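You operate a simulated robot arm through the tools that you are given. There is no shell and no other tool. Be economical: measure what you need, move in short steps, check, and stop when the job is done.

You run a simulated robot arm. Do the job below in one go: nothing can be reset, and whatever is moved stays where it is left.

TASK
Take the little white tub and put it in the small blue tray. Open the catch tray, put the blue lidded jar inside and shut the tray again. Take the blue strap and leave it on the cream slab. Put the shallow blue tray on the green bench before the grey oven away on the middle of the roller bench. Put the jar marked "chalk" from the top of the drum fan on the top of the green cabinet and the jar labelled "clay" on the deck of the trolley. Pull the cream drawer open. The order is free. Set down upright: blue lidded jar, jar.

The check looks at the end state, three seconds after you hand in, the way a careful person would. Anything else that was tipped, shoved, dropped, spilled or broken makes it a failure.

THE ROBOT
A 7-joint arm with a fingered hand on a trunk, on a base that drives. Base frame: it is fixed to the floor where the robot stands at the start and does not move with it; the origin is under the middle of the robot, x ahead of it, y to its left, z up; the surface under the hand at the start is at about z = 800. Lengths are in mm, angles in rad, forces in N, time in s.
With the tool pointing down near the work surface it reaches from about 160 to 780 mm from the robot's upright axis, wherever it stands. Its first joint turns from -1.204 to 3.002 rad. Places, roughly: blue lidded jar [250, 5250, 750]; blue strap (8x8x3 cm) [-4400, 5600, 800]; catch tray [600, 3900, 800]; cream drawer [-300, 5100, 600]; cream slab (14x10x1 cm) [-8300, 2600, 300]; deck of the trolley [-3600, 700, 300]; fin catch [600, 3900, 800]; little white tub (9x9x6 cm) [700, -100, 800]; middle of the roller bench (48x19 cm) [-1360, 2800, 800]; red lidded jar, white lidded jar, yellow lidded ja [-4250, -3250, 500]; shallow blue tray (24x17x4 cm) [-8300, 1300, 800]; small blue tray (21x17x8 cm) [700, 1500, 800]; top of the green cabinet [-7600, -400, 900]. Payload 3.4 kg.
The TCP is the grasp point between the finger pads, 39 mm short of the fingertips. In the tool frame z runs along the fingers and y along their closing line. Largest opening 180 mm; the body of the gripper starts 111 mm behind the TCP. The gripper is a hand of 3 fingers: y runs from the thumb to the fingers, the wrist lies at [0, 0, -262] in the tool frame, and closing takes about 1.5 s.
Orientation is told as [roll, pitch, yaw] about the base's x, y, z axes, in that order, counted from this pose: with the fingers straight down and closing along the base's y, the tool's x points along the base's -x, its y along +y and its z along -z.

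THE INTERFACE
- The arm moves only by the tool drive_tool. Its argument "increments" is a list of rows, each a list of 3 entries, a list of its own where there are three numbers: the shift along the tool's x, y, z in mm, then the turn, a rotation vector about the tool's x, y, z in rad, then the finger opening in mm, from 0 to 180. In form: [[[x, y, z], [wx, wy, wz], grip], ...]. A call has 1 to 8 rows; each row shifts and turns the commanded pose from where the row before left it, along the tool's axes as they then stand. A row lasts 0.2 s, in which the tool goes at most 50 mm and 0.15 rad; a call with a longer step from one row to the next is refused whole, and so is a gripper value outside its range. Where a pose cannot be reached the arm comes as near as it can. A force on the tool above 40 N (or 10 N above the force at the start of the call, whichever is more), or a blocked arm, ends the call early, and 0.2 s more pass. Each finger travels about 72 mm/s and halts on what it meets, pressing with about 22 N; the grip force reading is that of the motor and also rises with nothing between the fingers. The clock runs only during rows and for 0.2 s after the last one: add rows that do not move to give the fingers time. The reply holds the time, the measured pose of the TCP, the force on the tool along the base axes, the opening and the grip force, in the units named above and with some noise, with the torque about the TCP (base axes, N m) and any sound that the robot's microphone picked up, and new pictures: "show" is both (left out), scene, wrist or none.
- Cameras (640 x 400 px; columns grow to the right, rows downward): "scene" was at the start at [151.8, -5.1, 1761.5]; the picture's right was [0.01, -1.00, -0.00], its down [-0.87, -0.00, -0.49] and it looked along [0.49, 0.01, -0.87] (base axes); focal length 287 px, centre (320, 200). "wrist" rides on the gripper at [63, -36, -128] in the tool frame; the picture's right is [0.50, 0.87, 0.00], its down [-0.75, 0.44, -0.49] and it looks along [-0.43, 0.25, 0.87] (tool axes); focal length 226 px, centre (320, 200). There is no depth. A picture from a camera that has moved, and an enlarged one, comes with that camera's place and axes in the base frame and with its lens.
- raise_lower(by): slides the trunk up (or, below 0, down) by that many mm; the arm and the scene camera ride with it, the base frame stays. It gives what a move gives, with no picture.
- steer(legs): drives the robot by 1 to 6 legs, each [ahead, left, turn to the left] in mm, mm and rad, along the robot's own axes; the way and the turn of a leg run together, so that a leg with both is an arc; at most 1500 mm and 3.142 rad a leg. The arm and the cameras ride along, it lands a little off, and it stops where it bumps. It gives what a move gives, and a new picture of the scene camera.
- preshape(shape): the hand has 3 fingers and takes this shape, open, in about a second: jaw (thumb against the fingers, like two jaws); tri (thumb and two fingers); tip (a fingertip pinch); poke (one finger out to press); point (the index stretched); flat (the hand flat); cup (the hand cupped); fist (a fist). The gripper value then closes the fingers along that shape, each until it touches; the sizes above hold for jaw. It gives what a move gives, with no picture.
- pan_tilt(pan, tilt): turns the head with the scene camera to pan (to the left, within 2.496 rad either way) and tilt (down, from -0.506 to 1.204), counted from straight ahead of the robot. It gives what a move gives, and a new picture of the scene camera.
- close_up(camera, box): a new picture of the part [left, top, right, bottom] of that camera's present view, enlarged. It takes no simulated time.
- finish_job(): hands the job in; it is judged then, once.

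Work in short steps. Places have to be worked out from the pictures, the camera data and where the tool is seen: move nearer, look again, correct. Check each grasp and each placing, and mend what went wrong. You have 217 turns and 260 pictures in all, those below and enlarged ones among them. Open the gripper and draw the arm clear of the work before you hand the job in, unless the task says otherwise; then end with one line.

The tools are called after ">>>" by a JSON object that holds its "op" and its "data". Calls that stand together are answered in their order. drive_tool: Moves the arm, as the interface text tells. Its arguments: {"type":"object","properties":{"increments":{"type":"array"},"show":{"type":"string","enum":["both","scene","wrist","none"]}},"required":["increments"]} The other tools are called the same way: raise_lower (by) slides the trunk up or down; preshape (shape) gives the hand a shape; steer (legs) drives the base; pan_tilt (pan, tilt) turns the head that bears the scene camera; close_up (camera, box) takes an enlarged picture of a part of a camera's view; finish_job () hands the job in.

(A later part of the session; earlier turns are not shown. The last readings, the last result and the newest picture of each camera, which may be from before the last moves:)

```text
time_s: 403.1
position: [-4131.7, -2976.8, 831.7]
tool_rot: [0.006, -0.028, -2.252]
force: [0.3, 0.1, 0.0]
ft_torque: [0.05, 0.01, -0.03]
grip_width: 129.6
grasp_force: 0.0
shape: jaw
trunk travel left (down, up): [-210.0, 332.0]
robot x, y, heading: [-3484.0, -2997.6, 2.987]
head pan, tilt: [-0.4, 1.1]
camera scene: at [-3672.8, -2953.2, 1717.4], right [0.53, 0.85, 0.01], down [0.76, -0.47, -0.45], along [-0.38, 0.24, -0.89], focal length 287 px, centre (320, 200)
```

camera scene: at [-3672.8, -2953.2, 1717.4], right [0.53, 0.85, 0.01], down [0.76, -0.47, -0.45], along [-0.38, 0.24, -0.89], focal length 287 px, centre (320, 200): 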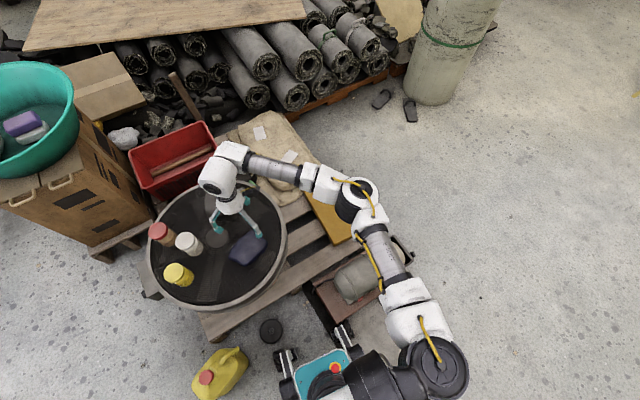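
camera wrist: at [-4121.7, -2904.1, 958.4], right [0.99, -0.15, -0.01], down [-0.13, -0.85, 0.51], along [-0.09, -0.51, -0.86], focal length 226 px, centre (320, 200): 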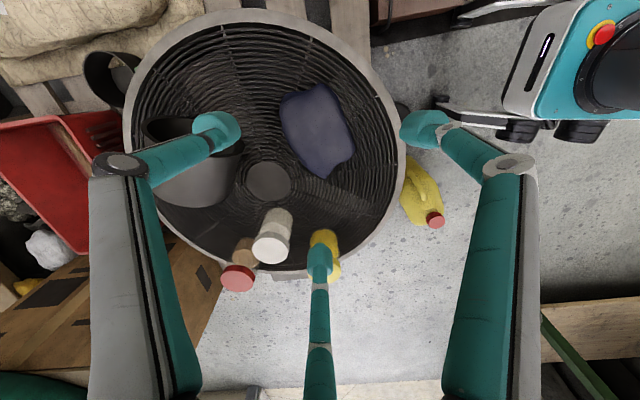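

The grinder block's corner is right at my front wheel; comparing views, its position hasn't noticeably changed. A rubber puck and the yellow can also lie ahead, so I'll approach the drum from its open south side. I'm raising up and backing off along a clear path.

>>> {"op": "raise_lower", "data": {"by": 200}}

>>> {"op": "steer", "data": {"legs": [[-110, 0, 0], [0, 0, 0.157], [0, 340, 0]]}}

>>> {"op": "pan_tilt", "data": {"pan": 1.0, "tilt": 0.75}}

```text
time_s: 405.3
position: [-4132.5, -2976.3, 1030.8]
tool_rot: [0.005, -0.026, -2.25]
force: [-0.6, -0.5, -0.6]
ft_torque: [0.0, -0.01, -0.03]
grip_width: 129.4
grasp_force: 0.0
shape: jaw
trunk travel left (down, up): [-410.0, 132.0]
robot x, y, heading: [-3484.4, -2997.9, 2.988]
head pan, tilt: [-0.4, 1.1]
```

```text
time_s: 409.0
position: [-4019.0, -3411.8, 1031.2]
tool_rot: [0.014, -0.041, -2.098]
force: [-1.4, 1.3, 0.1]
ft_torque: [-0.17, -0.09, -0.03]
grip_width: 129.7
grasp_force: 0.1
shape: jaw
trunk travel left (down, up): [-410.0, 132.0]
robot x, y, heading: [-3376.5, -3351.4, 3.144]
head pan, tilt: [-0.4, 1.1]
camera scene: at [-3424.1, -3286.4, 1919.3], right [0.39, 0.92, -0.02], down [0.82, -0.36, -0.44], along [-0.41, 0.16, -0.9], focal length 287 px, centre (320, 200)
```

scene: 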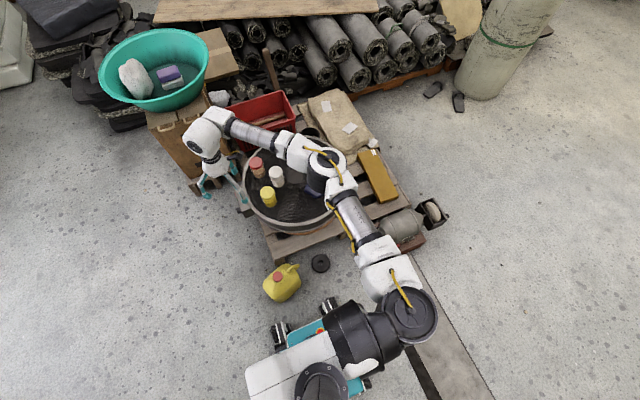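

```text
time_s: 410.5
position: [-4017.1, -3413.3, 1031.5]
tool_rot: [0.006, -0.036, -2.096]
force: [-0.6, 0.2, 0.0]
ft_torque: [-0.05, -0.05, 0.0]
grip_width: 129.6
grasp_force: 0.1
shape: jaw
trunk travel left (down, up): [-410.0, 132.0]
robot x, y, heading: [-3378.2, -3345.2, 3.141]
head pan, tilt: [1.0, 0.75]
camera scene: at [-3410.5, -3393.6, 1946.9], right [-0.84, 0.54, -0.01], down [0.37, 0.56, -0.74], along [-0.39, -0.62, -0.68], focal length 287 px, centre (320, 200)
```

scene: 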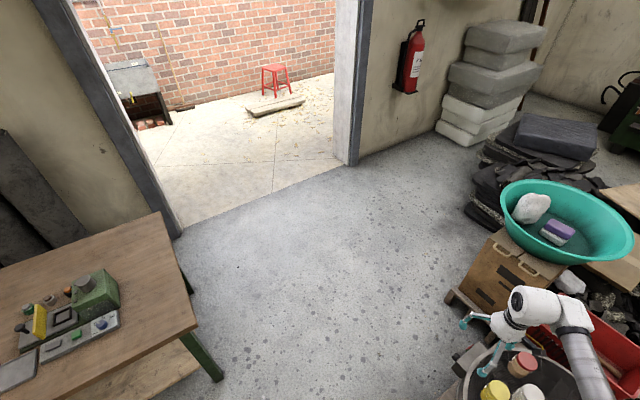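

The path is clear. I'll go around the yellow can, turn to face the drum from the south and slide into place.

>>> {"op": "steer", "data": {"legs": [[165, 420, 0], [0, 0, -1.571], [-80, 340, 0], [0, 350, 0]]}}

>>> {"op": "pan_tilt", "data": {"pan": 0.1, "tilt": 0.9}}

```text
time_s: 412.4
position: [-4117.0, -3634.7, 1037.3]
tool_rot: [0.023, -0.069, -2.097]
force: [0.1, 2.0, 0.1]
ft_torque: [-0.2, -0.08, -0.03]
grip_width: 129.9
grasp_force: 0.1
shape: jaw
trunk travel left (down, up): [-410.0, 132.0]
robot x, y, heading: [-3475.4, -3606.0, -3.14]
head pan, tilt: [1.0, 0.75]
stopped in leg 1: the robot was blocked; the commanded pose is now the measured one
camera scene: at [-3518.0, -3607.7, 1947.3], right [-0.84, 0.54, -0.02], down [0.37, 0.55, -0.75], along [-0.39, -0.64, -0.66], focal length 287 px, centre (320, 200)
```

scene: 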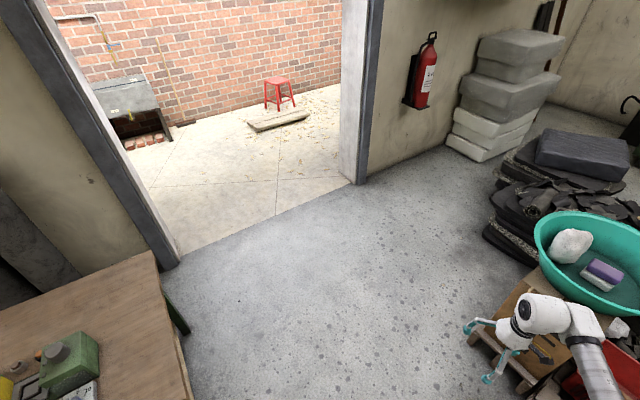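

```text
time_s: 413.6
position: [-4111.0, -3716.1, 1037.4]
tool_rot: [-0.009, -0.024, -2.085]
force: [0.6, -0.9, 0.9]
ft_torque: [0.2, 0.11, 0.0]
grip_width: 129.4
grasp_force: 0.0
shape: jaw
trunk travel left (down, up): [-410.0, 132.0]
robot x, y, heading: [-3480.9, -3617.9, -3.142]
head pan, tilt: [0.099, 0.901]
camera scene: at [-3543.8, -3659.5, 1933.9], right [-0.1, 0.99, 0.02], down [0.78, 0.09, -0.62], along [-0.62, -0.05, -0.79], focal length 287 px, centre (320, 200)
```

scene: 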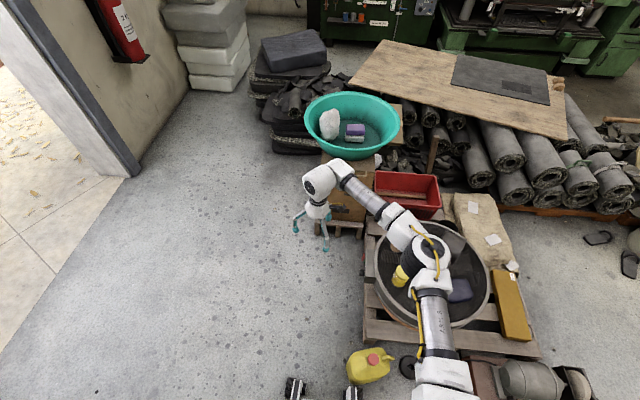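

I'm right beside the yellow can; it hasn't visibly moved. I'll go straight sideways away from it first, then forward and turn.

>>> {"op": "steer", "data": {"legs": [[0, 190, 0], [190, 20, 0], [0, 0, -1.571]]}}

>>> {"op": "pan_tilt", "data": {"pan": 0.2, "tilt": 0.95}}

```text
time_s: 420.2
position: [-3709.5, -3191.3, 1039.0]
tool_rot: [0.009, -0.058, 2.612]
force: [1.0, 0.5, 0.1]
ft_torque: [-0.11, 0.14, 0.02]
grip_width: 130.0
grasp_force: 0.1
shape: jaw
trunk travel left (down, up): [-410.0, 132.0]
robot x, y, heading: [-3667.5, -3824.6, 1.564]
head pan, tilt: [0.099, 0.901]
camera scene: at [-3629.0, -3761.4, 1933.7], right [1.0, 0.1, -0.02], down [0.06, -0.78, -0.62], along [-0.08, 0.62, -0.78], focal length 287 px, centre (320, 200)
```

scene: 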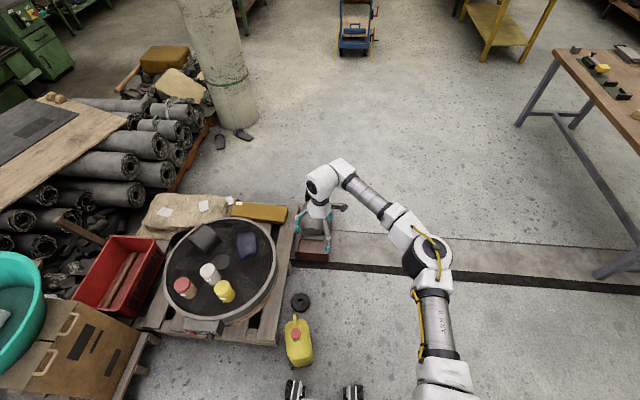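

```text
time_s: 420.9
position: [-3710.3, -3192.7, 1040.2]
tool_rot: [0.004, -0.051, 2.607]
force: [0.0, 0.3, -0.8]
ft_torque: [-0.07, 0.12, -0.02]
grip_width: 129.7
grasp_force: 0.1
shape: jaw
trunk travel left (down, up): [-410.0, 132.0]
robot x, y, heading: [-3662.0, -3825.7, 1.568]
head pan, tilt: [0.201, 0.949]
camera scene: at [-3651.6, -3765.5, 1930.6], right [0.98, 0.19, -0.01], down [0.15, -0.8, -0.58], along [-0.12, 0.57, -0.81], focal length 287 px, centre (320, 200)
```

scene: 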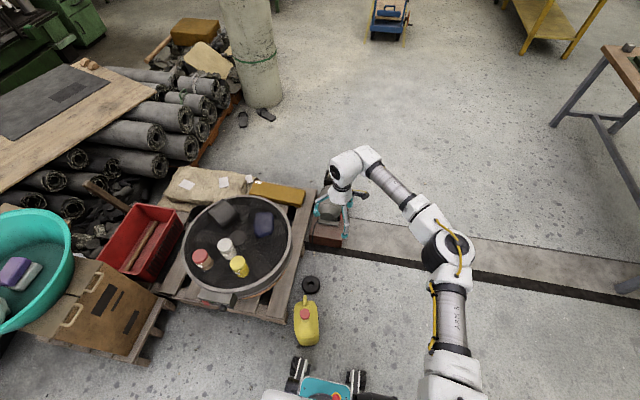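

Clear view now. I'll slide left in front of the drum.

>>> {"op": "steer", "data": {"legs": [[0, 560, 0]]}}

>>> {"op": "pan_tilt", "data": {"pan": 0, "tilt": 0.9}}

>>> {"op": "close_up", "data": {"camera": "scene", "box": [220, 150, 420, 290]}}

```text
time_s: 424.1
position: [-4295.8, -3191.9, 1039.9]
tool_rot: [-0.002, -0.036, 2.617]
force: [0.8, 0.8, -0.1]
ft_torque: [-0.05, -0.03, -0.01]
grip_width: 130.0
grasp_force: 0.0
shape: jaw
trunk travel left (down, up): [-410.0, 132.0]
robot x, y, heading: [-4220.6, -3822.7, 1.573]
head pan, tilt: [0.201, 0.949]
camera scene: at [-4246.9, -3764.9, 1930.5], right [0.98, 0.2, 0.0], down [0.17, -0.8, -0.58], along [-0.11, 0.57, -0.82], focal length 287 px, centre (320, 200)
```

scene: 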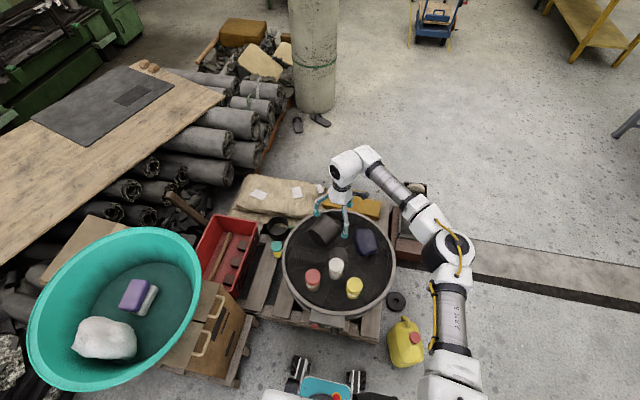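

```text
time_s: 424.8
position: [-4301.1, -3194.9, 1041.1]
tool_rot: [-0.008, -0.036, 2.616]
force: [0.2, 0.4, 0.5]
ft_torque: [0.02, -0.01, 0.0]
grip_width: 129.8
grasp_force: 0.2
shape: jaw
trunk travel left (down, up): [-410.0, 132.0]
robot x, y, heading: [-4228.7, -3826.7, 1.575]
head pan, tilt: [0.0, 0.901]
camera scene: at [-4241.2, -3760.8, 1934.2], right [1.0, 0.0, 0.01], down [0.01, -0.79, -0.62], along [0.0, 0.62, -0.79], focal length 287 px, centre (320, 200)
```

scene: 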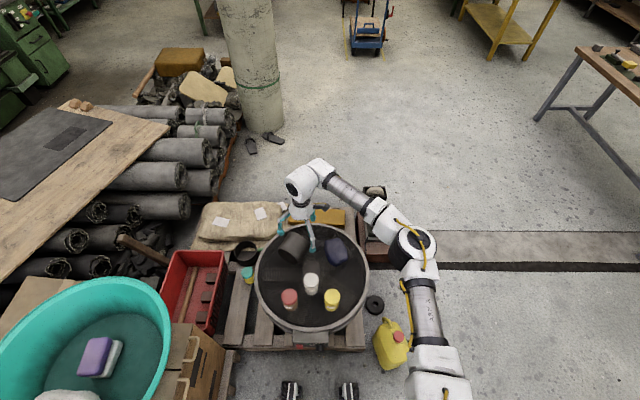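

```text
2.86 times, centred on (320, 220) of scene
camera zoom: at [-4241.2, -3760.8, 1934.2], right [1.0, 0.0, 0.01], down [0.01, -0.79, -0.62], along [0.0, 0.62, -0.79], focal length 820 px, centre (320, 143)
```

zoom: 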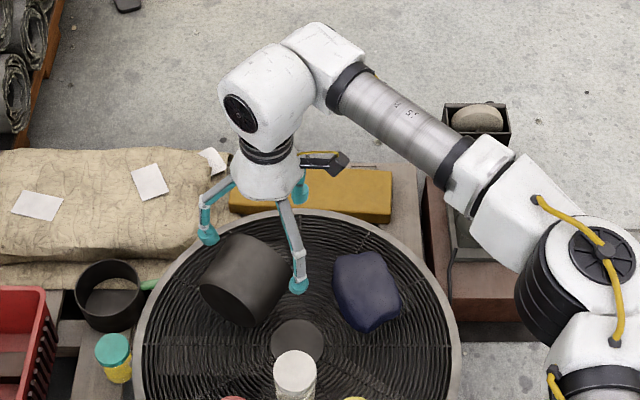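

Now I'll read the labels from this side.

>>> {"op": "close_up", "data": {"camera": "scene", "box": [275, 260, 347, 312]}}

```text
7.69 times, centred on (311, 286) of scene
camera zoom: at [-4241.2, -3760.8, 1934.2], right [1.0, 0.0, 0.01], down [0.01, -0.79, -0.62], along [0.0, 0.62, -0.79], focal length 2207 px, centre (389, -462)
```

zoom: 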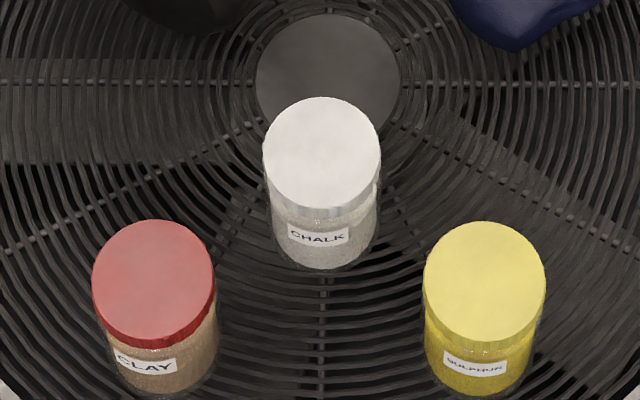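

White is CHALK and red is CLAY, confirmed. I'll take chalk first: turn the hand so the fingers avoid the neighbours, centre over it and lower.

>>> {"op": "drive_tool", "data": {"increments": [[[0, 0, 0], [-0.008, 0.036, 0.13], 130], [[0, 0, 0], [0, 0, 0.13], 130], [[0, 0, 0], [0, 0, 0.13], 130], [[0, 0, 0], [0, 0, 0.13], 130], [[32, -8, 0], [0, 0, 0], 130]], "show": "none"}}

>>> {"op": "raise_lower", "data": {"by": -220}}

>>> {"op": "drive_tool", "data": {"increments": [[[0, 0, 0], [0, 0, 0], 130]], "show": "wrist"}}

```text
time_s: 426.0
position: [-4257.8, -3220.9, 1042.2]
tool_rot: [0.015, -0.006, 2.093]
force: [0.4, 0.1, 0.4]
ft_torque: [-0.03, 0.08, 0.0]
grip_width: 129.8
grasp_force: 0.1
shape: jaw
trunk travel left (down, up): [-410.0, 132.0]
robot x, y, heading: [-4219.5, -3821.6, 1.571]
head pan, tilt: [0.0, 0.901]
```

```text
time_s: 428.3
position: [-4266.3, -3219.4, 823.1]
tool_rot: [0.009, -0.004, 2.096]
force: [0.3, -0.3, -0.4]
ft_torque: [-0.01, 0.03, 0.0]
grip_width: 130.0
grasp_force: 0.1
shape: jaw
trunk travel left (down, up): [-190.0, 352.0]
robot x, y, heading: [-4224.0, -3823.8, 1.574]
head pan, tilt: [0.0, 0.901]
```

```text
time_s: 428.7
position: [-4271.0, -3220.2, 821.1]
tool_rot: [0.008, -0.003, 2.098]
force: [-0.2, -0.1, -0.6]
ft_torque: [-0.02, 0.01, 0.01]
grip_width: 129.7
grasp_force: 0.1
shape: jaw
trunk travel left (down, up): [-190.0, 352.0]
robot x, y, heading: [-4226.0, -3824.3, 1.573]
head pan, tilt: [0.0, 0.901]
camera wrist: at [-4207.3, -3256.1, 949.5], right [-0.5, -0.87, 0.01], down [-0.75, 0.43, 0.5], along [-0.43, 0.24, -0.87], focal length 226 px, centre (320, 200)
```

wrist: 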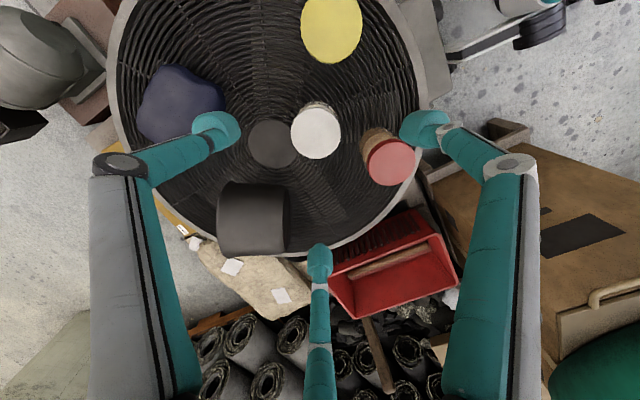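

Centred over the chalk jar, so I'll descend most of the way.

>>> {"op": "drive_tool", "data": {"increments": [[[-3, -2, 40], [0, 0, 0], 120], [[0, 0, 40], [0, 0, 0], 120], [[0, 0, 40], [0, 0, 0], 120], [[0, 0, 30], [0, 0, 0], 120], [[0, 0, 0], [0, 0, 0], 120]], "show": "wrist"}}

```text
time_s: 429.9
position: [-4271.6, -3216.3, 671.6]
tool_rot: [0.009, -0.004, 2.097]
force: [1.1, -0.5, -0.2]
ft_torque: [0.01, 0.01, 0.01]
grip_width: 120.5
grasp_force: 0.0
shape: jaw
trunk travel left (down, up): [-190.0, 352.0]
robot x, y, heading: [-4225.9, -3823.9, 1.574]
head pan, tilt: [0.0, 0.901]
camera wrist: at [-4207.5, -3252.3, 798.6], right [-0.5, -0.87, 0.01], down [-0.75, 0.43, 0.5], along [-0.44, 0.24, -0.87], focal length 226 px, centre (320, 200)
```

wrist: 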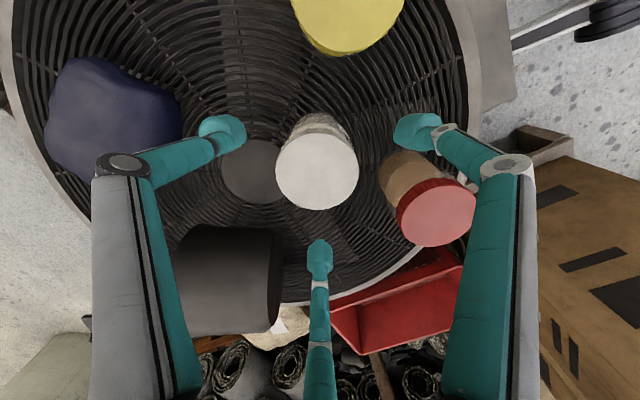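

Still centred. I'll go the last 90 mm and close.

>>> {"op": "drive_tool", "data": {"increments": [[[0, 0, 40], [0, 0, 0], 115], [[0, 0, 30], [0, 0, 0], 115], [[0, 0, 20], [0, 0, 0], 115], [[0, 0, 0], [0, 0, 0], 50], [[0, 0, 0], [0, 0, 0], 50], [[0, 0, 0], [0, 0, 0], 50], [[0, 0, 0], [0, 0, 0], 50], [[0, 0, 0], [0, 0, 0], 50]], "show": "wrist"}}

```text
time_s: 431.7
position: [-4271.2, -3216.0, 580.9]
tool_rot: [0.008, -0.003, 2.096]
force: [-0.3, -1.2, 0.1]
ft_torque: [-0.03, -0.03, -0.01]
grip_width: 68.2
grasp_force: 21.9
shape: jaw
trunk travel left (down, up): [-190.0, 352.0]
robot x, y, heading: [-4222.3, -3826.9, 1.573]
head pan, tilt: [0.0, 0.901]
camera wrist: at [-4208.1, -3252.4, 709.3], right [-0.5, -0.87, 0.01], down [-0.75, 0.43, 0.5], along [-0.44, 0.24, -0.87], focal length 226 px, centre (320, 200)
```

wrist: 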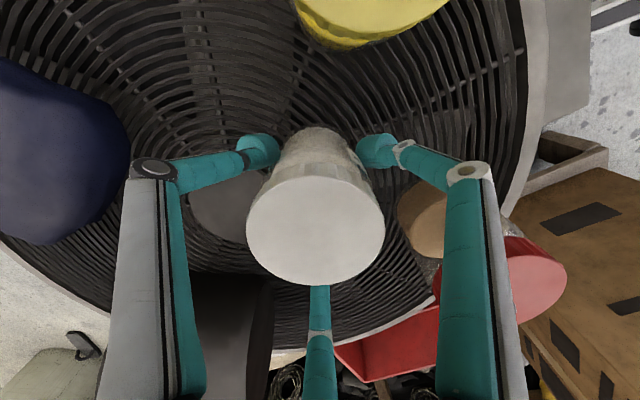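

The chalk jar is held. I'll lift, raise the trunk and retrace the safe path out.

>>> {"op": "drive_tool", "data": {"increments": [[[0, 0, -30], [0, 0, 0], 50], [[0, 0, -45], [0, 0, 0], 50], [[0, 0, -45], [0, 0, 0], 50], [[0, 0, -45], [0, 0, 0], 50], [[0, 0, -45], [0, 0, 0], 50], [[0, 0, -30], [0, 0, 0], 50]], "show": "none"}}

>>> {"op": "raise_lower", "data": {"by": 200}}

>>> {"op": "steer", "data": {"legs": [[0, -560, 0], [230, -270, 0], [1480, 0, 0], [1480, 0, 0]]}}

```text
time_s: 433.1
position: [-4268.6, -3217.6, 821.8]
tool_rot: [0.008, -0.003, 2.096]
force: [0.1, 0.1, -2.1]
ft_torque: [-0.01, -0.02, 0.02]
grip_width: 68.2
grasp_force: 22.0
shape: jaw
trunk travel left (down, up): [-190.0, 352.0]
robot x, y, heading: [-4224.9, -3825.0, 1.572]
head pan, tilt: [0.0, 0.901]
```

```text
time_s: 435.3
position: [-4268.6, -3215.4, 1020.9]
tool_rot: [0.01, -0.002, 2.096]
force: [0.4, 0.6, -3.1]
ft_torque: [0.01, 0.0, -0.01]
grip_width: 68.1
grasp_force: 21.6
shape: jaw
trunk travel left (down, up): [-390.0, 152.0]
robot x, y, heading: [-4223.4, -3824.6, 1.576]
head pan, tilt: [0.0, 0.901]
```

```text
time_s: 439.6
position: [-3642.6, -3127.0, 1020.4]
tool_rot: [-0.026, 0.012, 2.103]
force: [-0.1, 0.0, -3.7]
ft_torque: [-0.01, -0.03, -0.02]
grip_width: 67.9
grasp_force: 22.0
shape: jaw
trunk travel left (down, up): [-390.0, 152.0]
robot x, y, heading: [-3558.1, -3734.8, 1.569]
head pan, tilt: [0.0, 0.901]
stopped in leg 2: the robot was blocked; the commanded pose is now the measured one
camera scene: at [-3593.1, -3655.0, 1913.7], right [1.0, 0.0, 0.02], down [0.01, -0.79, -0.62], along [0.01, 0.62, -0.79], focal length 287 px, centre (320, 200)
```

scene: 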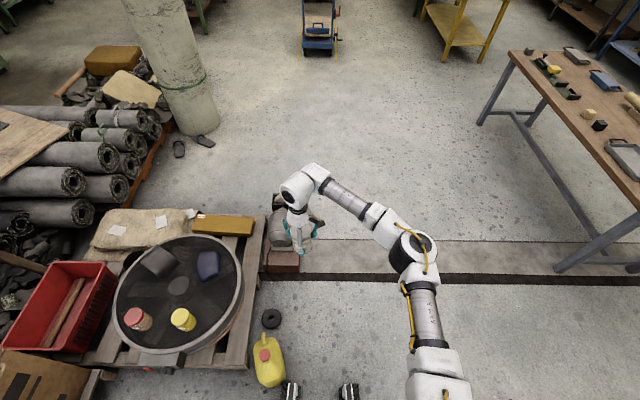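

Blocked again near the yellow can; the robot's body is evidently wider than I assumed, about 340 mm radius. I'll go straight sideways away from the can first, then forward with more margin.

>>> {"op": "steer", "data": {"legs": [[0, -220, 0], [1400, 0, 0], [1480, 0, 0], [450, 0, 0]]}}

>>> {"op": "pan_tilt", "data": {"pan": 1.2, "tilt": 0.4}}

```text
time_s: 457.0
position: [-3363.2, 180.6, 1024.8]
tool_rot: [-0.014, 0.003, 2.078]
force: [0.0, 0.1, -2.6]
ft_torque: [0.0, -0.03, -0.02]
grip_width: 68.5
grasp_force: 21.9
shape: jaw
trunk travel left (down, up): [-390.0, 152.0]
robot x, y, heading: [-3308.2, -422.8, 1.555]
head pan, tilt: [0.0, 0.901]
camera scene: at [-3303.9, -351.7, 1914.1], right [1.0, -0.02, 0.0], down [-0.02, -0.79, -0.62], along [0.01, 0.62, -0.79], focal length 287 px, centre (320, 200)
```

scene: 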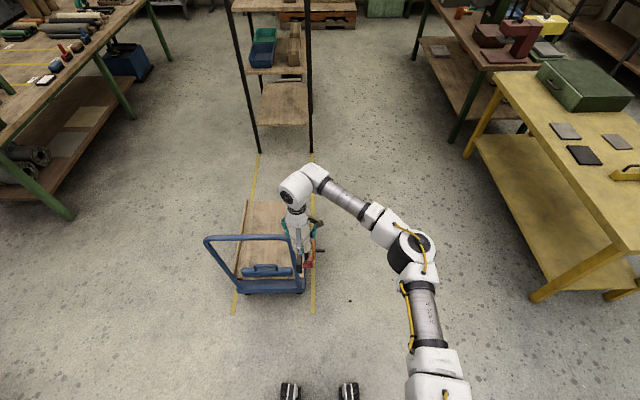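

```text
time_s: 458.4
position: [-3358.8, 177.8, 1026.8]
tool_rot: [-0.013, -0.004, 2.079]
force: [0.8, -0.6, -2.7]
ft_torque: [-0.05, 0.06, 0.01]
grip_width: 68.0
grasp_force: 21.9
shape: jaw
trunk travel left (down, up): [-390.0, 152.0]
robot x, y, heading: [-3307.0, -417.9, 1.552]
head pan, tilt: [1.201, 0.4]
camera scene: at [-3381.6, -392.4, 1957.8], right [0.38, 0.92, -0.01], down [0.35, -0.15, -0.92], along [-0.85, 0.35, -0.39], focal length 287 px, centre (320, 200)
```

scene: 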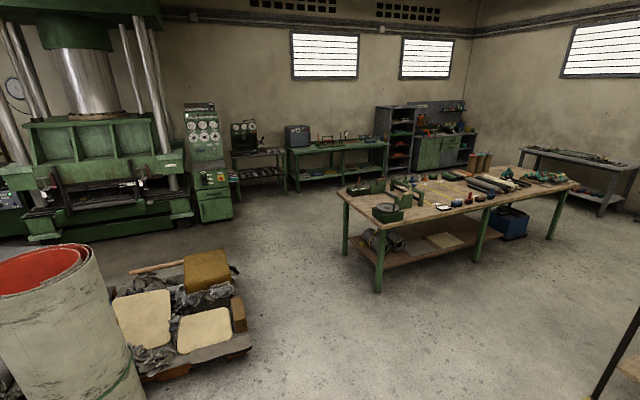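

Now I'll turn toward the press and follow the corridor between the pallet and the long table to the green cabinet.

>>> {"op": "steer", "data": {"legs": [[-150, 0, 0], [0, 0, 1.589], [950, -320, 0], [450, -500, 0], [1100, 0, 0], [690, 100, 0]]}}

>>> {"op": "pan_tilt", "data": {"pan": 0.25, "tilt": 0.6}}

```text
time_s: 480.4
position: [-7101.7, 65.9, 1026.0]
tool_rot: [-0.016, -0.002, -2.618]
force: [-0.6, -0.1, -2.4]
ft_torque: [0.0, 0.0, -0.01]
grip_width: 68.0
grasp_force: 22.4
shape: jaw
trunk travel left (down, up): [-390.0, 152.0]
robot x, y, heading: [-6507.0, 129.4, 3.138]
head pan, tilt: [1.201, 0.4]
camera scene: at [-6532.2, 49.5, 1957.6], right [-0.93, 0.36, 0.0], down [0.15, 0.36, -0.92], along [-0.33, -0.86, -0.39], focal length 287 px, centre (320, 200)
```

scene: 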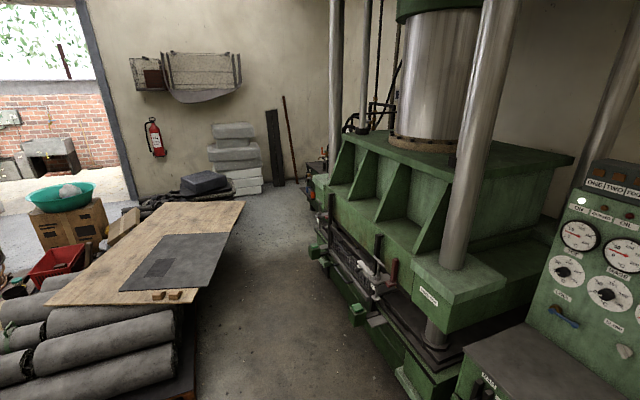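

```text
time_s: 481.6
position: [-7098.3, 65.6, 1029.0]
tool_rot: [-0.017, -0.004, -2.619]
force: [0.6, -0.1, -3.0]
ft_torque: [0.05, -0.02, 0.0]
grip_width: 67.8
grasp_force: 22.3
shape: jaw
trunk travel left (down, up): [-390.0, 152.0]
robot x, y, heading: [-6502.4, 130.5, 3.14]
head pan, tilt: [0.25, 0.6]
camera scene: at [-6583.6, 113.2, 1939.0], right [-0.24, 0.97, 0.0], down [0.55, 0.14, -0.82], along [-0.8, -0.2, -0.57], focal length 287 px, centre (320, 200)
```

scene: 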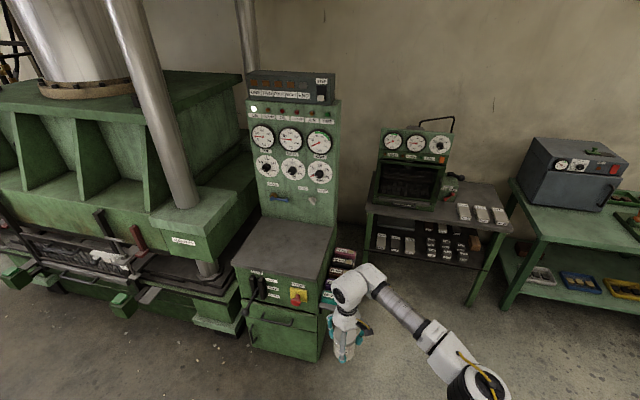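

The cabinet's grey top spans x -7432…-7798, y -499…-87, with nothing on it. I'll drive up so the jar is above it.

>>> {"op": "steer", "data": {"legs": [[300, 360, 0], [150, 0, 0]]}}

>>> {"op": "drive_tool", "data": {"increments": [[[0, 0, 0], [0, 0, 0], 50]], "show": "wrist"}}

```text
time_s: 485.4
position: [-7549.2, -283.5, 1027.7]
tool_rot: [-0.015, -0.005, -2.618]
force: [-0.3, 0.0, -3.5]
ft_torque: [0.02, -0.05, 0.01]
grip_width: 67.9
grasp_force: 22.1
shape: jaw
trunk travel left (down, up): [-390.0, 152.0]
robot x, y, heading: [-6954.8, -222.9, 3.138]
head pan, tilt: [0.25, 0.6]
camera scene: at [-7034.7, -226.5, 1939.0], right [-0.24, 0.97, -0.01], down [0.55, 0.13, -0.82], along [-0.8, -0.21, -0.57], focal length 287 px, centre (320, 200)
```

scene: 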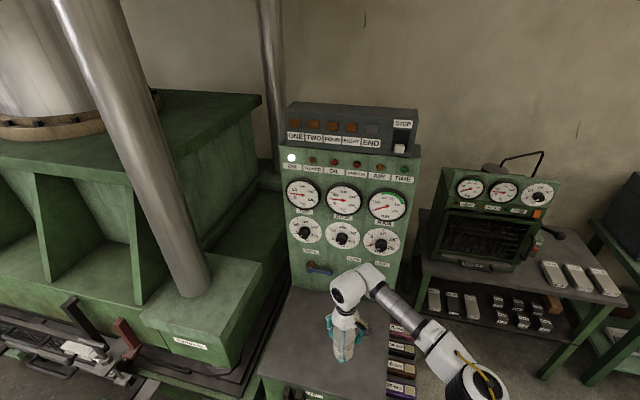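

```text
time_s: 485.8
position: [-7546.7, -298.0, 1028.7]
tool_rot: [-0.027, -0.001, -2.62]
force: [0.6, -0.3, -2.8]
ft_torque: [-0.03, -0.03, 0.0]
grip_width: 67.8
grasp_force: 21.7
shape: jaw
trunk travel left (down, up): [-390.0, 152.0]
robot x, y, heading: [-6953.0, -223.2, 3.144]
head pan, tilt: [0.25, 0.6]
camera wrist: at [-7509.3, -238.2, 1158.9], right [0.87, -0.5, -0.02], down [-0.43, -0.77, 0.48], along [-0.26, -0.41, -0.88], focal length 226 px, centre (320, 200)
```

wrist: 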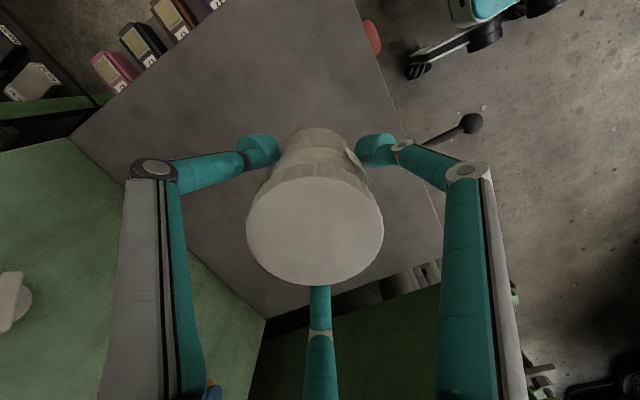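

It's above the top. I'll shift 40 mm further in and lower.

>>> {"op": "drive_tool", "data": {"increments": [[[-36, -21, 0], [-0.025, 0, 0], 50], [[0, 0, 30], [0, 0, 0], 50], [[0, 0, 25], [0, 0, 0], 50], [[0, 0, 6], [0, 0, 0], 50], [[0, 0, 5], [0, 0, 0], 50], [[0, 0, 4], [0, 0, 0], 50], [[0, 0, 0], [0, 0, 0], 50]], "show": "both"}}

```text
time_s: 487.4
position: [-7588.7, -294.5, 960.7]
tool_rot: [-0.001, -0.002, -2.617]
force: [0.0, -0.3, -2.2]
ft_torque: [-0.01, -0.01, 0.01]
grip_width: 67.6
grasp_force: 22.2
shape: jaw
trunk travel left (down, up): [-390.0, 152.0]
robot x, y, heading: [-6955.3, -226.1, 3.142]
head pan, tilt: [0.25, 0.6]
camera scene: at [-7034.2, -246.0, 1938.9], right [-0.24, 0.97, 0.0], down [0.55, 0.14, -0.82], along [-0.8, -0.2, -0.57], focal length 287 px, centre (320, 200)
camera wrist: at [-7553.3, -233.2, 1088.4], right [0.87, -0.5, 0.0], down [-0.43, -0.75, 0.49], along [-0.25, -0.43, -0.87], focal length 226 px, centre (320, 200)
```

scene: 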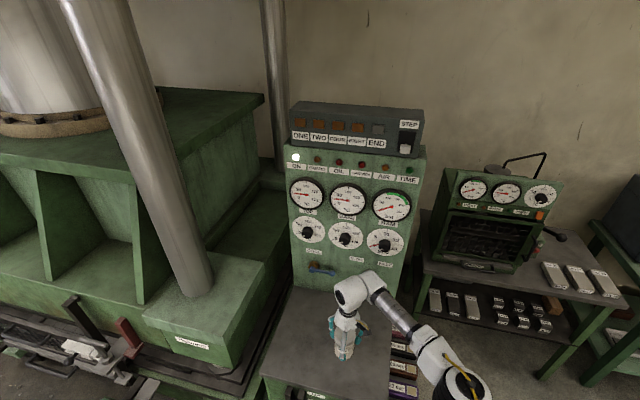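
wrist: 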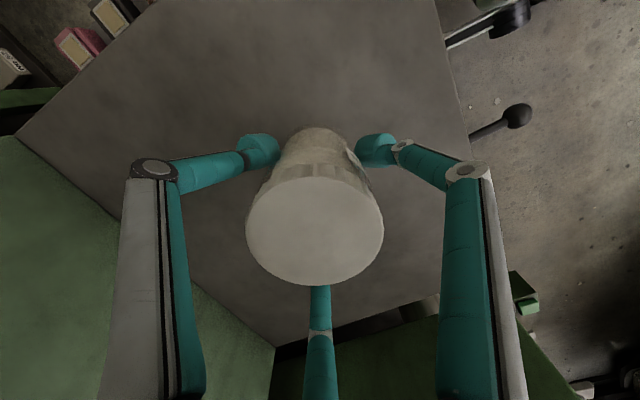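

No contact yet, so I'll continue down in small steps.

>>> {"op": "drive_tool", "data": {"increments": [[[0, 0, 4], [0, 0, 0], 50], [[0, 0, 3], [0, 0, 0], 50], [[0, 0, 3], [0, 0, 0], 50], [[0, 0, 3], [0, 0, 0], 50], [[0, 0, 0], [0, 0, 0], 50]], "show": "none"}}

```text
time_s: 488.6
position: [-7587.8, -291.6, 946.6]
tool_rot: [0.004, -0.004, -2.617]
force: [0.0, -0.3, -3.1]
ft_torque: [0.03, -0.02, 0.03]
grip_width: 67.6
grasp_force: 21.7
shape: jaw
trunk travel left (down, up): [-390.0, 152.0]
robot x, y, heading: [-6955.7, -222.2, 3.138]
head pan, tilt: [0.25, 0.6]
```

>>> {"op": "drive_tool", "data": {"increments": [[[0, 0, 4], [0, 0, 0], 50], [[0, 0, 4], [0, 0, 0], 50], [[0, 0, 4], [0, 0, 0], 50], [[0, 0, 4], [0, 0, 0], 50], [[0, 0, 4], [0, 0, 0], 50], [[0, 0, 0], [0, 0, 0], 50]], "show": "wrist"}}

```text
time_s: 489.7
position: [-7589.9, -294.6, 938.5]
tool_rot: [0.005, -0.015, -2.618]
force: [5.3, 6.1, 26.3]
ft_torque: [0.36, -0.16, -0.14]
grip_width: 69.4
grasp_force: 21.7
shape: jaw
trunk travel left (down, up): [-390.0, 152.0]
robot x, y, heading: [-6952.7, -223.1, 3.143]
head pan, tilt: [0.25, 0.6]
stopped in row 5: the force on the tool passed its limit at 43 N (the readings are from after the stop); the commanded pose is now the measured one
camera wrist: at [-7553.3, -231.7, 1066.4], right [0.87, -0.5, 0.0], down [-0.43, -0.75, 0.5], along [-0.25, -0.43, -0.86], focal length 226 px, centre (320, 200)
```

wrist: 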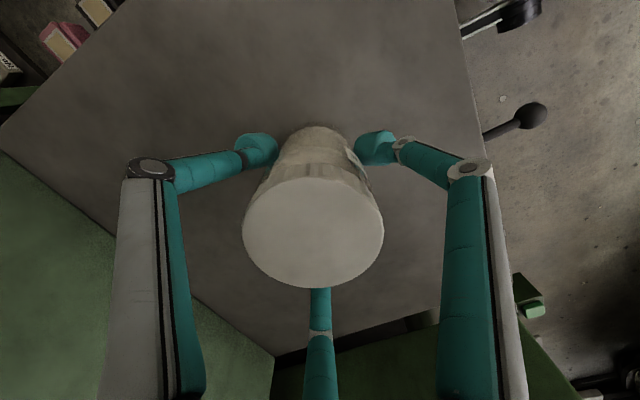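

The jar is firmly down on the top. I'll ease up, open and lift away.

>>> {"op": "drive_tool", "data": {"increments": [[[0, 0, -3], [0, 0, 0], 50], [[0, 0, 0], [0, 0, 0], 98], [[0, 0, 0], [0, 0, 0], 98], [[0, 0, 0], [0, 0, 0], 98], [[0, 0, -20], [0, 0, 0], 98], [[0, 0, -45], [0, 0, 0], 98], [[0, 0, -45], [0, 0, 0], 98], [[0, 0, -45], [0, 0, 0], 98]], "show": "wrist"}}

>>> {"op": "steer", "data": {"legs": [[-450, 0, 0]]}}

>>> {"op": "close_up", "data": {"camera": "scene", "box": [220, 180, 400, 320]}}

```text
time_s: 491.5
position: [-7587.8, -293.3, 1094.3]
tool_rot: [0.0, -0.011, -2.617]
force: [0.5, -0.1, -1.1]
ft_torque: [-0.04, 0.03, -0.02]
grip_width: 97.1
grasp_force: 0.0
shape: jaw
trunk travel left (down, up): [-390.0, 152.0]
robot x, y, heading: [-6951.1, -217.5, 3.141]
head pan, tilt: [0.25, 0.6]
camera wrist: at [-7552.0, -230.8, 1221.1], right [0.87, -0.5, 0.0], down [-0.43, -0.75, 0.5], along [-0.25, -0.43, -0.87], focal length 226 px, centre (320, 200)
```

wrist: 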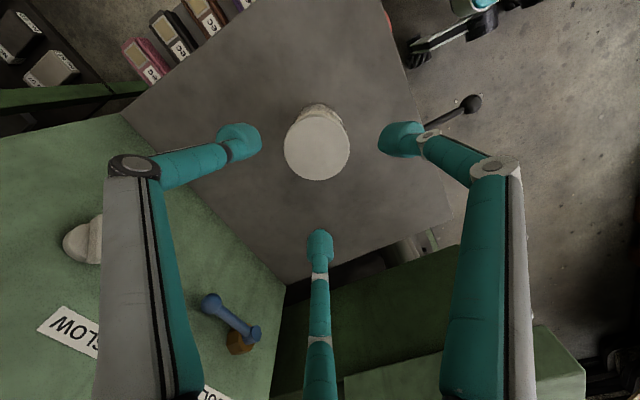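

```text
time_s: 494.2
position: [-7141.5, -293.0, 1091.5]
tool_rot: [0.001, -0.012, -2.619]
force: [0.1, -0.9, -0.6]
ft_torque: [0.0, -0.01, -0.01]
grip_width: 97.4
grasp_force: 0.1
shape: jaw
trunk travel left (down, up): [-390.0, 152.0]
robot x, y, heading: [-6505.5, -215.9, 3.133]
head pan, tilt: [0.25, 0.6]
camera scene: at [-6585.1, -241.5, 1939.0], right [-0.24, 0.97, 0.0], down [0.55, 0.14, -0.82], along [-0.8, -0.2, -0.57], focal length 287 px, centre (320, 200)
```

scene: 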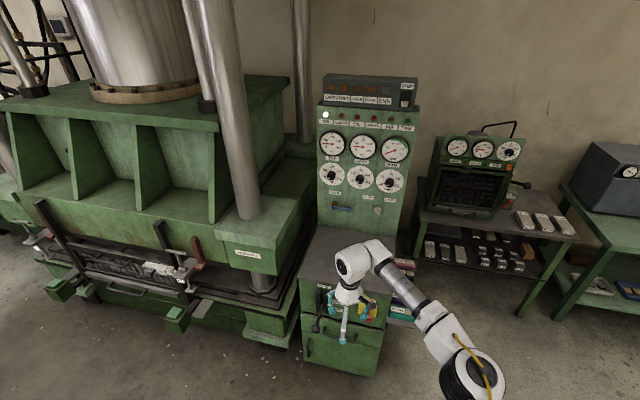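

```text
2.86 times, centred on (310, 250) of scene
camera zoom: at [-6585.1, -241.5, 1939.0], right [-0.24, 0.97, 0.0], down [0.55, 0.14, -0.82], along [-0.8, -0.2, -0.57], focal length 820 px, centre (349, 57)
```

zoom: 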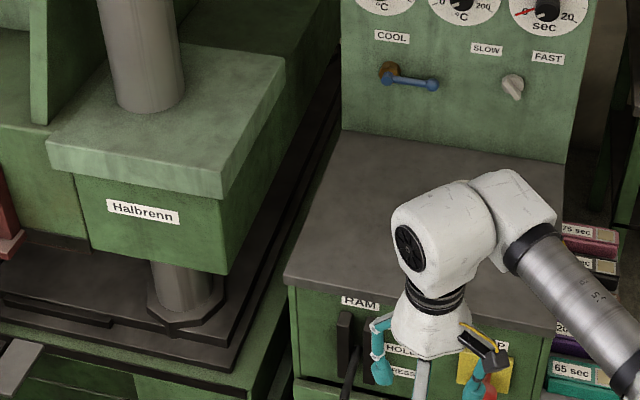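

The chalk jar stands upright on the cabinet. I'll retrace the same path back for the clay jar.

>>> {"op": "steer", "data": {"legs": [[-700, -466, 0.008], [-1100, 0, 0], [-450, 500, 0], [-950, 320, 0], [0, 0, -1.571]]}}

```text
time_s: 515.9
position: [-3362.0, 34.6, 1093.9]
tool_rot: [0.011, -0.016, 2.077]
force: [0.9, 0.0, 0.2]
ft_torque: [-0.04, 0.1, 0.0]
grip_width: 97.2
grasp_force: 0.1
shape: jaw
trunk travel left (down, up): [-390.0, 152.0]
robot x, y, heading: [-3309.9, -598.9, 1.552]
head pan, tilt: [0.25, 0.6]
camera scene: at [-3294.4, -519.3, 1938.9], right [0.97, 0.23, -0.02], down [0.11, -0.55, -0.83], along [-0.2, 0.8, -0.56], focal length 287 px, centre (320, 200)
```

scene: 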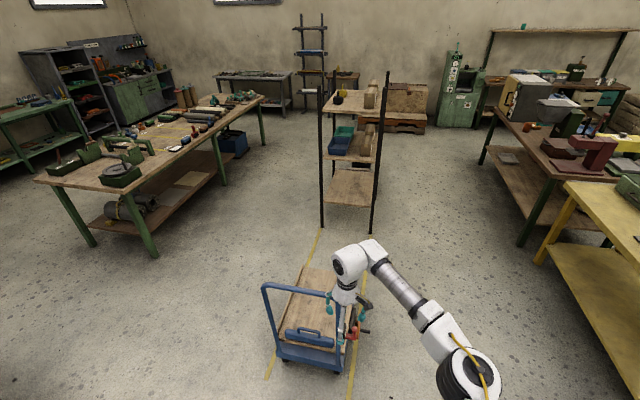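

Trolley seen clearly. Continuing south to the drum along the safe path.

>>> {"op": "steer", "data": {"legs": [[-1480, 0, 0.019], [-1480, 0, 0], [-180, 0, 0]]}}

```text
time_s: 531.3
position: [-3418.7, -3127.2, 1094.5]
tool_rot: [-0.019, -0.007, 2.097]
force: [1.0, -0.3, -0.2]
ft_torque: [-0.02, -0.06, 0.01]
grip_width: 97.4
grasp_force: 0.0
shape: jaw
trunk travel left (down, up): [-390.0, 152.0]
robot x, y, heading: [-3324.9, -3755.0, 1.564]
head pan, tilt: [0.25, 0.6]
camera scene: at [-3367.0, -3677.8, 1938.6], right [0.97, 0.25, 0.01], down [0.15, -0.55, -0.82], along [-0.2, 0.8, -0.57], focal length 287 px, centre (320, 200)
```

scene: 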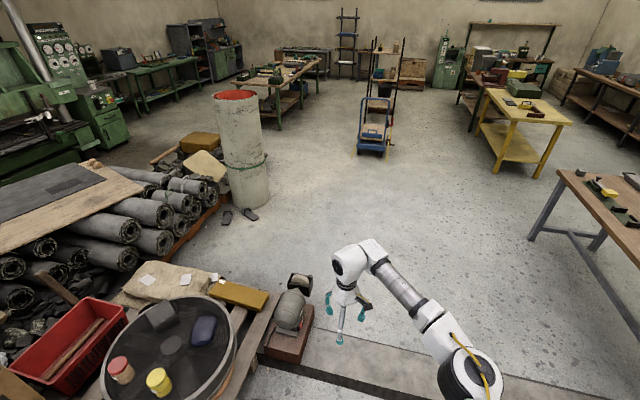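

>>> {"op": "steer", "data": {"legs": [[-50, 150, 0.007], [-30, 190, 0], [0, 570, 0]]}}

>>> {"op": "pan_tilt", "data": {"pan": 0, "tilt": 0.9}}

>>> {"op": "close_up", "data": {"camera": "scene", "box": [220, 200, 420, 340]}}

```text
time_s: 536.8
position: [-4308.7, -3218.2, 1097.6]
tool_rot: [-0.001, -0.02, 2.101]
force: [1.9, 0.6, 0.5]
ft_torque: [-0.09, 0.09, -0.03]
grip_width: 97.3
grasp_force: 0.0
shape: jaw
trunk travel left (down, up): [-390.0, 152.0]
robot x, y, heading: [-4234.4, -3843.2, 1.576]
head pan, tilt: [0.25, 0.6]
camera scene: at [-4250.4, -3765.0, 1939.0], right [0.97, 0.26, 0.0], down [0.14, -0.55, -0.82], along [-0.21, 0.8, -0.57], focal length 287 px, centre (320, 200)
```

scene: 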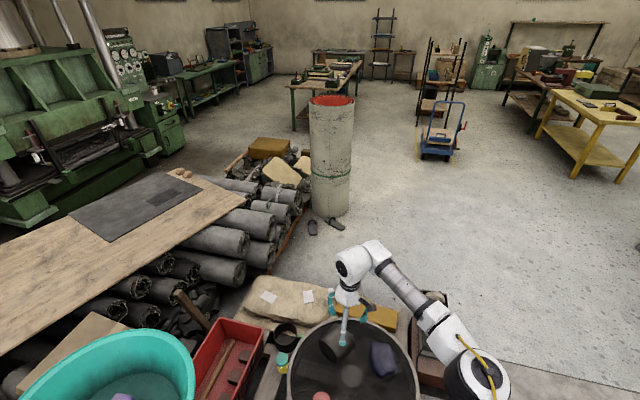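

```text
time_s: 537.6
position: [-4308.8, -3220.6, 1099.6]
tool_rot: [-0.002, -0.02, 2.105]
force: [-0.8, -0.5, 0.6]
ft_torque: [-0.01, -0.02, -0.03]
grip_width: 97.7
grasp_force: 0.1
shape: jaw
trunk travel left (down, up): [-390.0, 152.0]
robot x, y, heading: [-4229.9, -3843.3, 1.584]
head pan, tilt: [0.0, 0.901]
camera scene: at [-4239.1, -3775.3, 1914.3], right [1.0, 0.01, 0.0], down [0.01, -0.79, -0.62], along [0.0, 0.62, -0.79], focal length 287 px, centre (320, 200)
```

scene: 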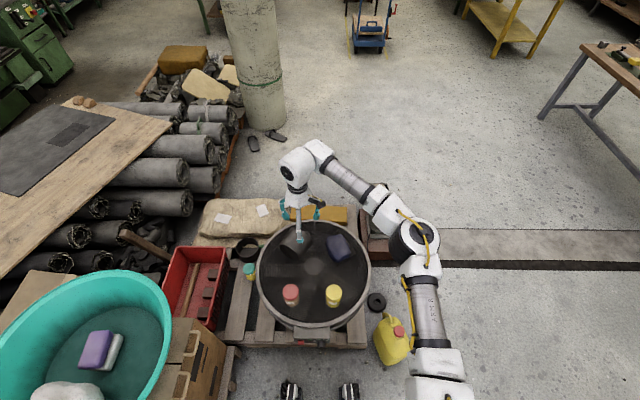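

```text
2.86 times, centred on (320, 270) of scene
camera zoom: at [-4239.1, -3775.3, 1914.3], right [1.0, 0.01, 0.0], down [0.01, -0.79, -0.62], along [0.0, 0.62, -0.79], focal length 820 px, centre (320, 0)
```

zoom: 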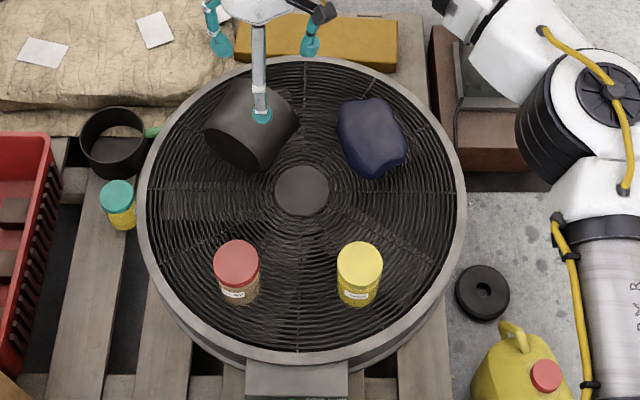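

The red-lidded clay jar is at about (-4366,-3300). I'll orient the fingers to stay clear of the rim, move over and lower.

>>> {"op": "drive_tool", "data": {"increments": [[[0, 0, 0], [-0.002, 0.02, -0.14], 110], [[0, 0, 0], [0, 0, -0.14], 110], [[0, 0, 0], [0, 0, -0.145], 110], [[0, 49, 0], [0, 0, 0], 110], [[0, 49, 0], [0, 0, 0], 110], [[0, 0, 0], [0, 0, 0], 110]], "show": "none"}}

>>> {"op": "raise_lower", "data": {"by": -200}}

>>> {"op": "drive_tool", "data": {"increments": [[[0, 0, 40], [0, 0, 0], 110], [[0, 0, 40], [0, 0, 0], 110], [[0, 0, 0], [0, 0, 0], 110]], "show": "wrist"}}

```text
time_s: 539.0
position: [-4387.0, -3300.5, 1098.6]
tool_rot: [-0.01, 0.012, 2.531]
force: [-0.5, -0.4, -0.6]
ft_torque: [0.05, -0.06, -0.02]
grip_width: 109.5
grasp_force: 0.1
shape: jaw
trunk travel left (down, up): [-390.0, 152.0]
robot x, y, heading: [-4239.3, -3847.0, 1.581]
head pan, tilt: [0.0, 0.901]
```

```text
time_s: 541.1
position: [-4364.2, -3301.3, 901.1]
tool_rot: [0.0, -0.001, 2.527]
force: [0.0, 0.1, 0.9]
ft_torque: [0.0, 0.04, -0.02]
grip_width: 109.3
grasp_force: 0.1
shape: jaw
trunk travel left (down, up): [-190.0, 352.0]
robot x, y, heading: [-4231.8, -3844.8, 1.583]
head pan, tilt: [0.0, 0.901]
```

```text
time_s: 541.9
position: [-4365.7, -3301.1, 819.0]
tool_rot: [-0.003, -0.001, 2.526]
force: [-0.2, -0.8, 0.5]
ft_torque: [-0.03, 0.0, 0.01]
grip_width: 109.3
grasp_force: 0.0
shape: jaw
trunk travel left (down, up): [-190.0, 352.0]
robot x, y, heading: [-4230.4, -3845.9, 1.58]
head pan, tilt: [0.0, 0.901]
camera wrist: at [-4295.4, -3309.0, 948.3], right [-0.09, -1.0, 0.0], down [-0.87, 0.08, 0.49], along [-0.49, 0.05, -0.87], focal length 226 px, centre (320, 200)
```

wrist: 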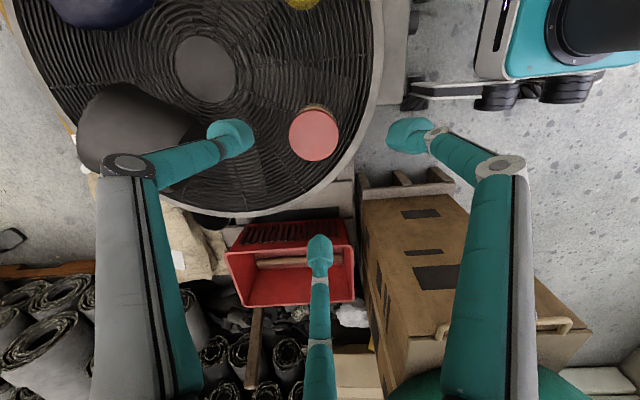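

Nearly centred, with an 8 mm y correction to make. I'll descend.

>>> {"op": "drive_tool", "data": {"increments": [[[-4, -6, 30], [0, 0, 0], 110], [[0, 0, 40], [0, 0, 0], 110], [[0, 0, 40], [0, 0, 0], 110], [[0, 0, 35], [0, 0, 0], 110], [[0, 0, 0], [0, 0, 0], 110]], "show": "wrist"}}

```text
time_s: 543.1
position: [-4369.2, -3292.9, 674.4]
tool_rot: [-0.003, 0.002, 2.528]
force: [-0.5, -0.5, 0.2]
ft_torque: [0.02, 0.01, 0.04]
grip_width: 109.3
grasp_force: 0.1
shape: jaw
trunk travel left (down, up): [-190.0, 352.0]
robot x, y, heading: [-4236.6, -3848.9, 1.579]
head pan, tilt: [0.0, 0.901]
camera wrist: at [-4298.7, -3301.3, 803.6], right [-0.09, -1.0, 0.0], down [-0.87, 0.08, 0.49], along [-0.49, 0.05, -0.87], focal length 226 px, centre (320, 200)
```

wrist: 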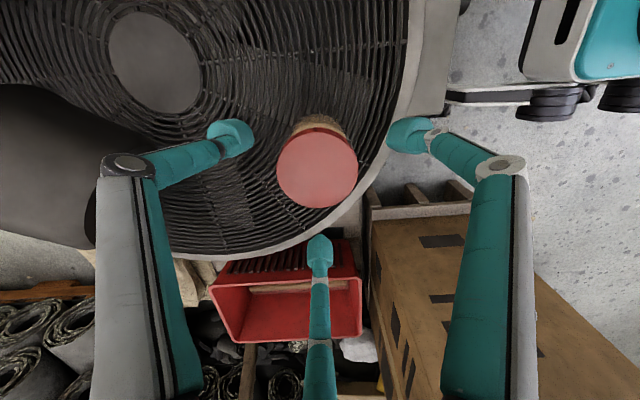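

The fingertips will stay about 20 mm inside the rim. I'll go down the rest and close.

>>> {"op": "drive_tool", "data": {"increments": [[[0, 0, 34], [0, 0, 0], 98], [[0, 0, 34], [0, 0, 0], 98], [[0, 0, 26], [0, 0, 0], 98], [[0, 0, 0], [0, 0, 0], 50], [[0, 0, 0], [0, 0, 0], 50], [[0, 0, 0], [0, 0, 0], 50], [[0, 0, 0], [0, 0, 0], 50], [[0, 0, 0], [0, 0, 0], 50]], "show": "wrist"}}

```text
time_s: 544.9
position: [-4367.7, -3292.2, 580.7]
tool_rot: [-0.005, 0.001, 2.526]
force: [-0.5, 0.1, -0.4]
ft_torque: [-0.02, -0.03, 0.0]
grip_width: 68.7
grasp_force: 21.9
shape: jaw
trunk travel left (down, up): [-190.0, 352.0]
robot x, y, heading: [-4235.9, -3841.6, 1.576]
head pan, tilt: [0.0, 0.901]
camera wrist: at [-4297.5, -3301.0, 709.5], right [-0.09, -1.0, 0.0], down [-0.87, 0.08, 0.49], along [-0.49, 0.05, -0.87], focal length 226 px, centre (320, 200)
```

wrist: 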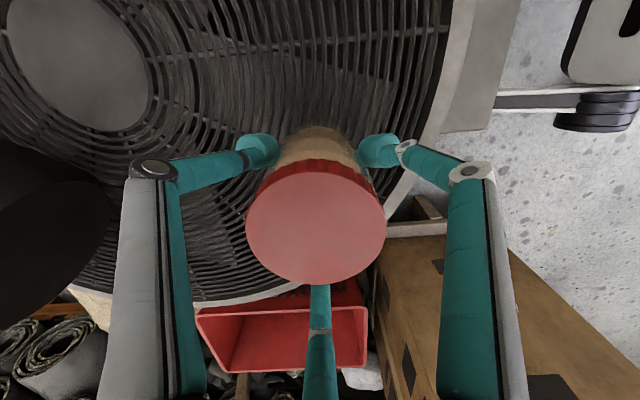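

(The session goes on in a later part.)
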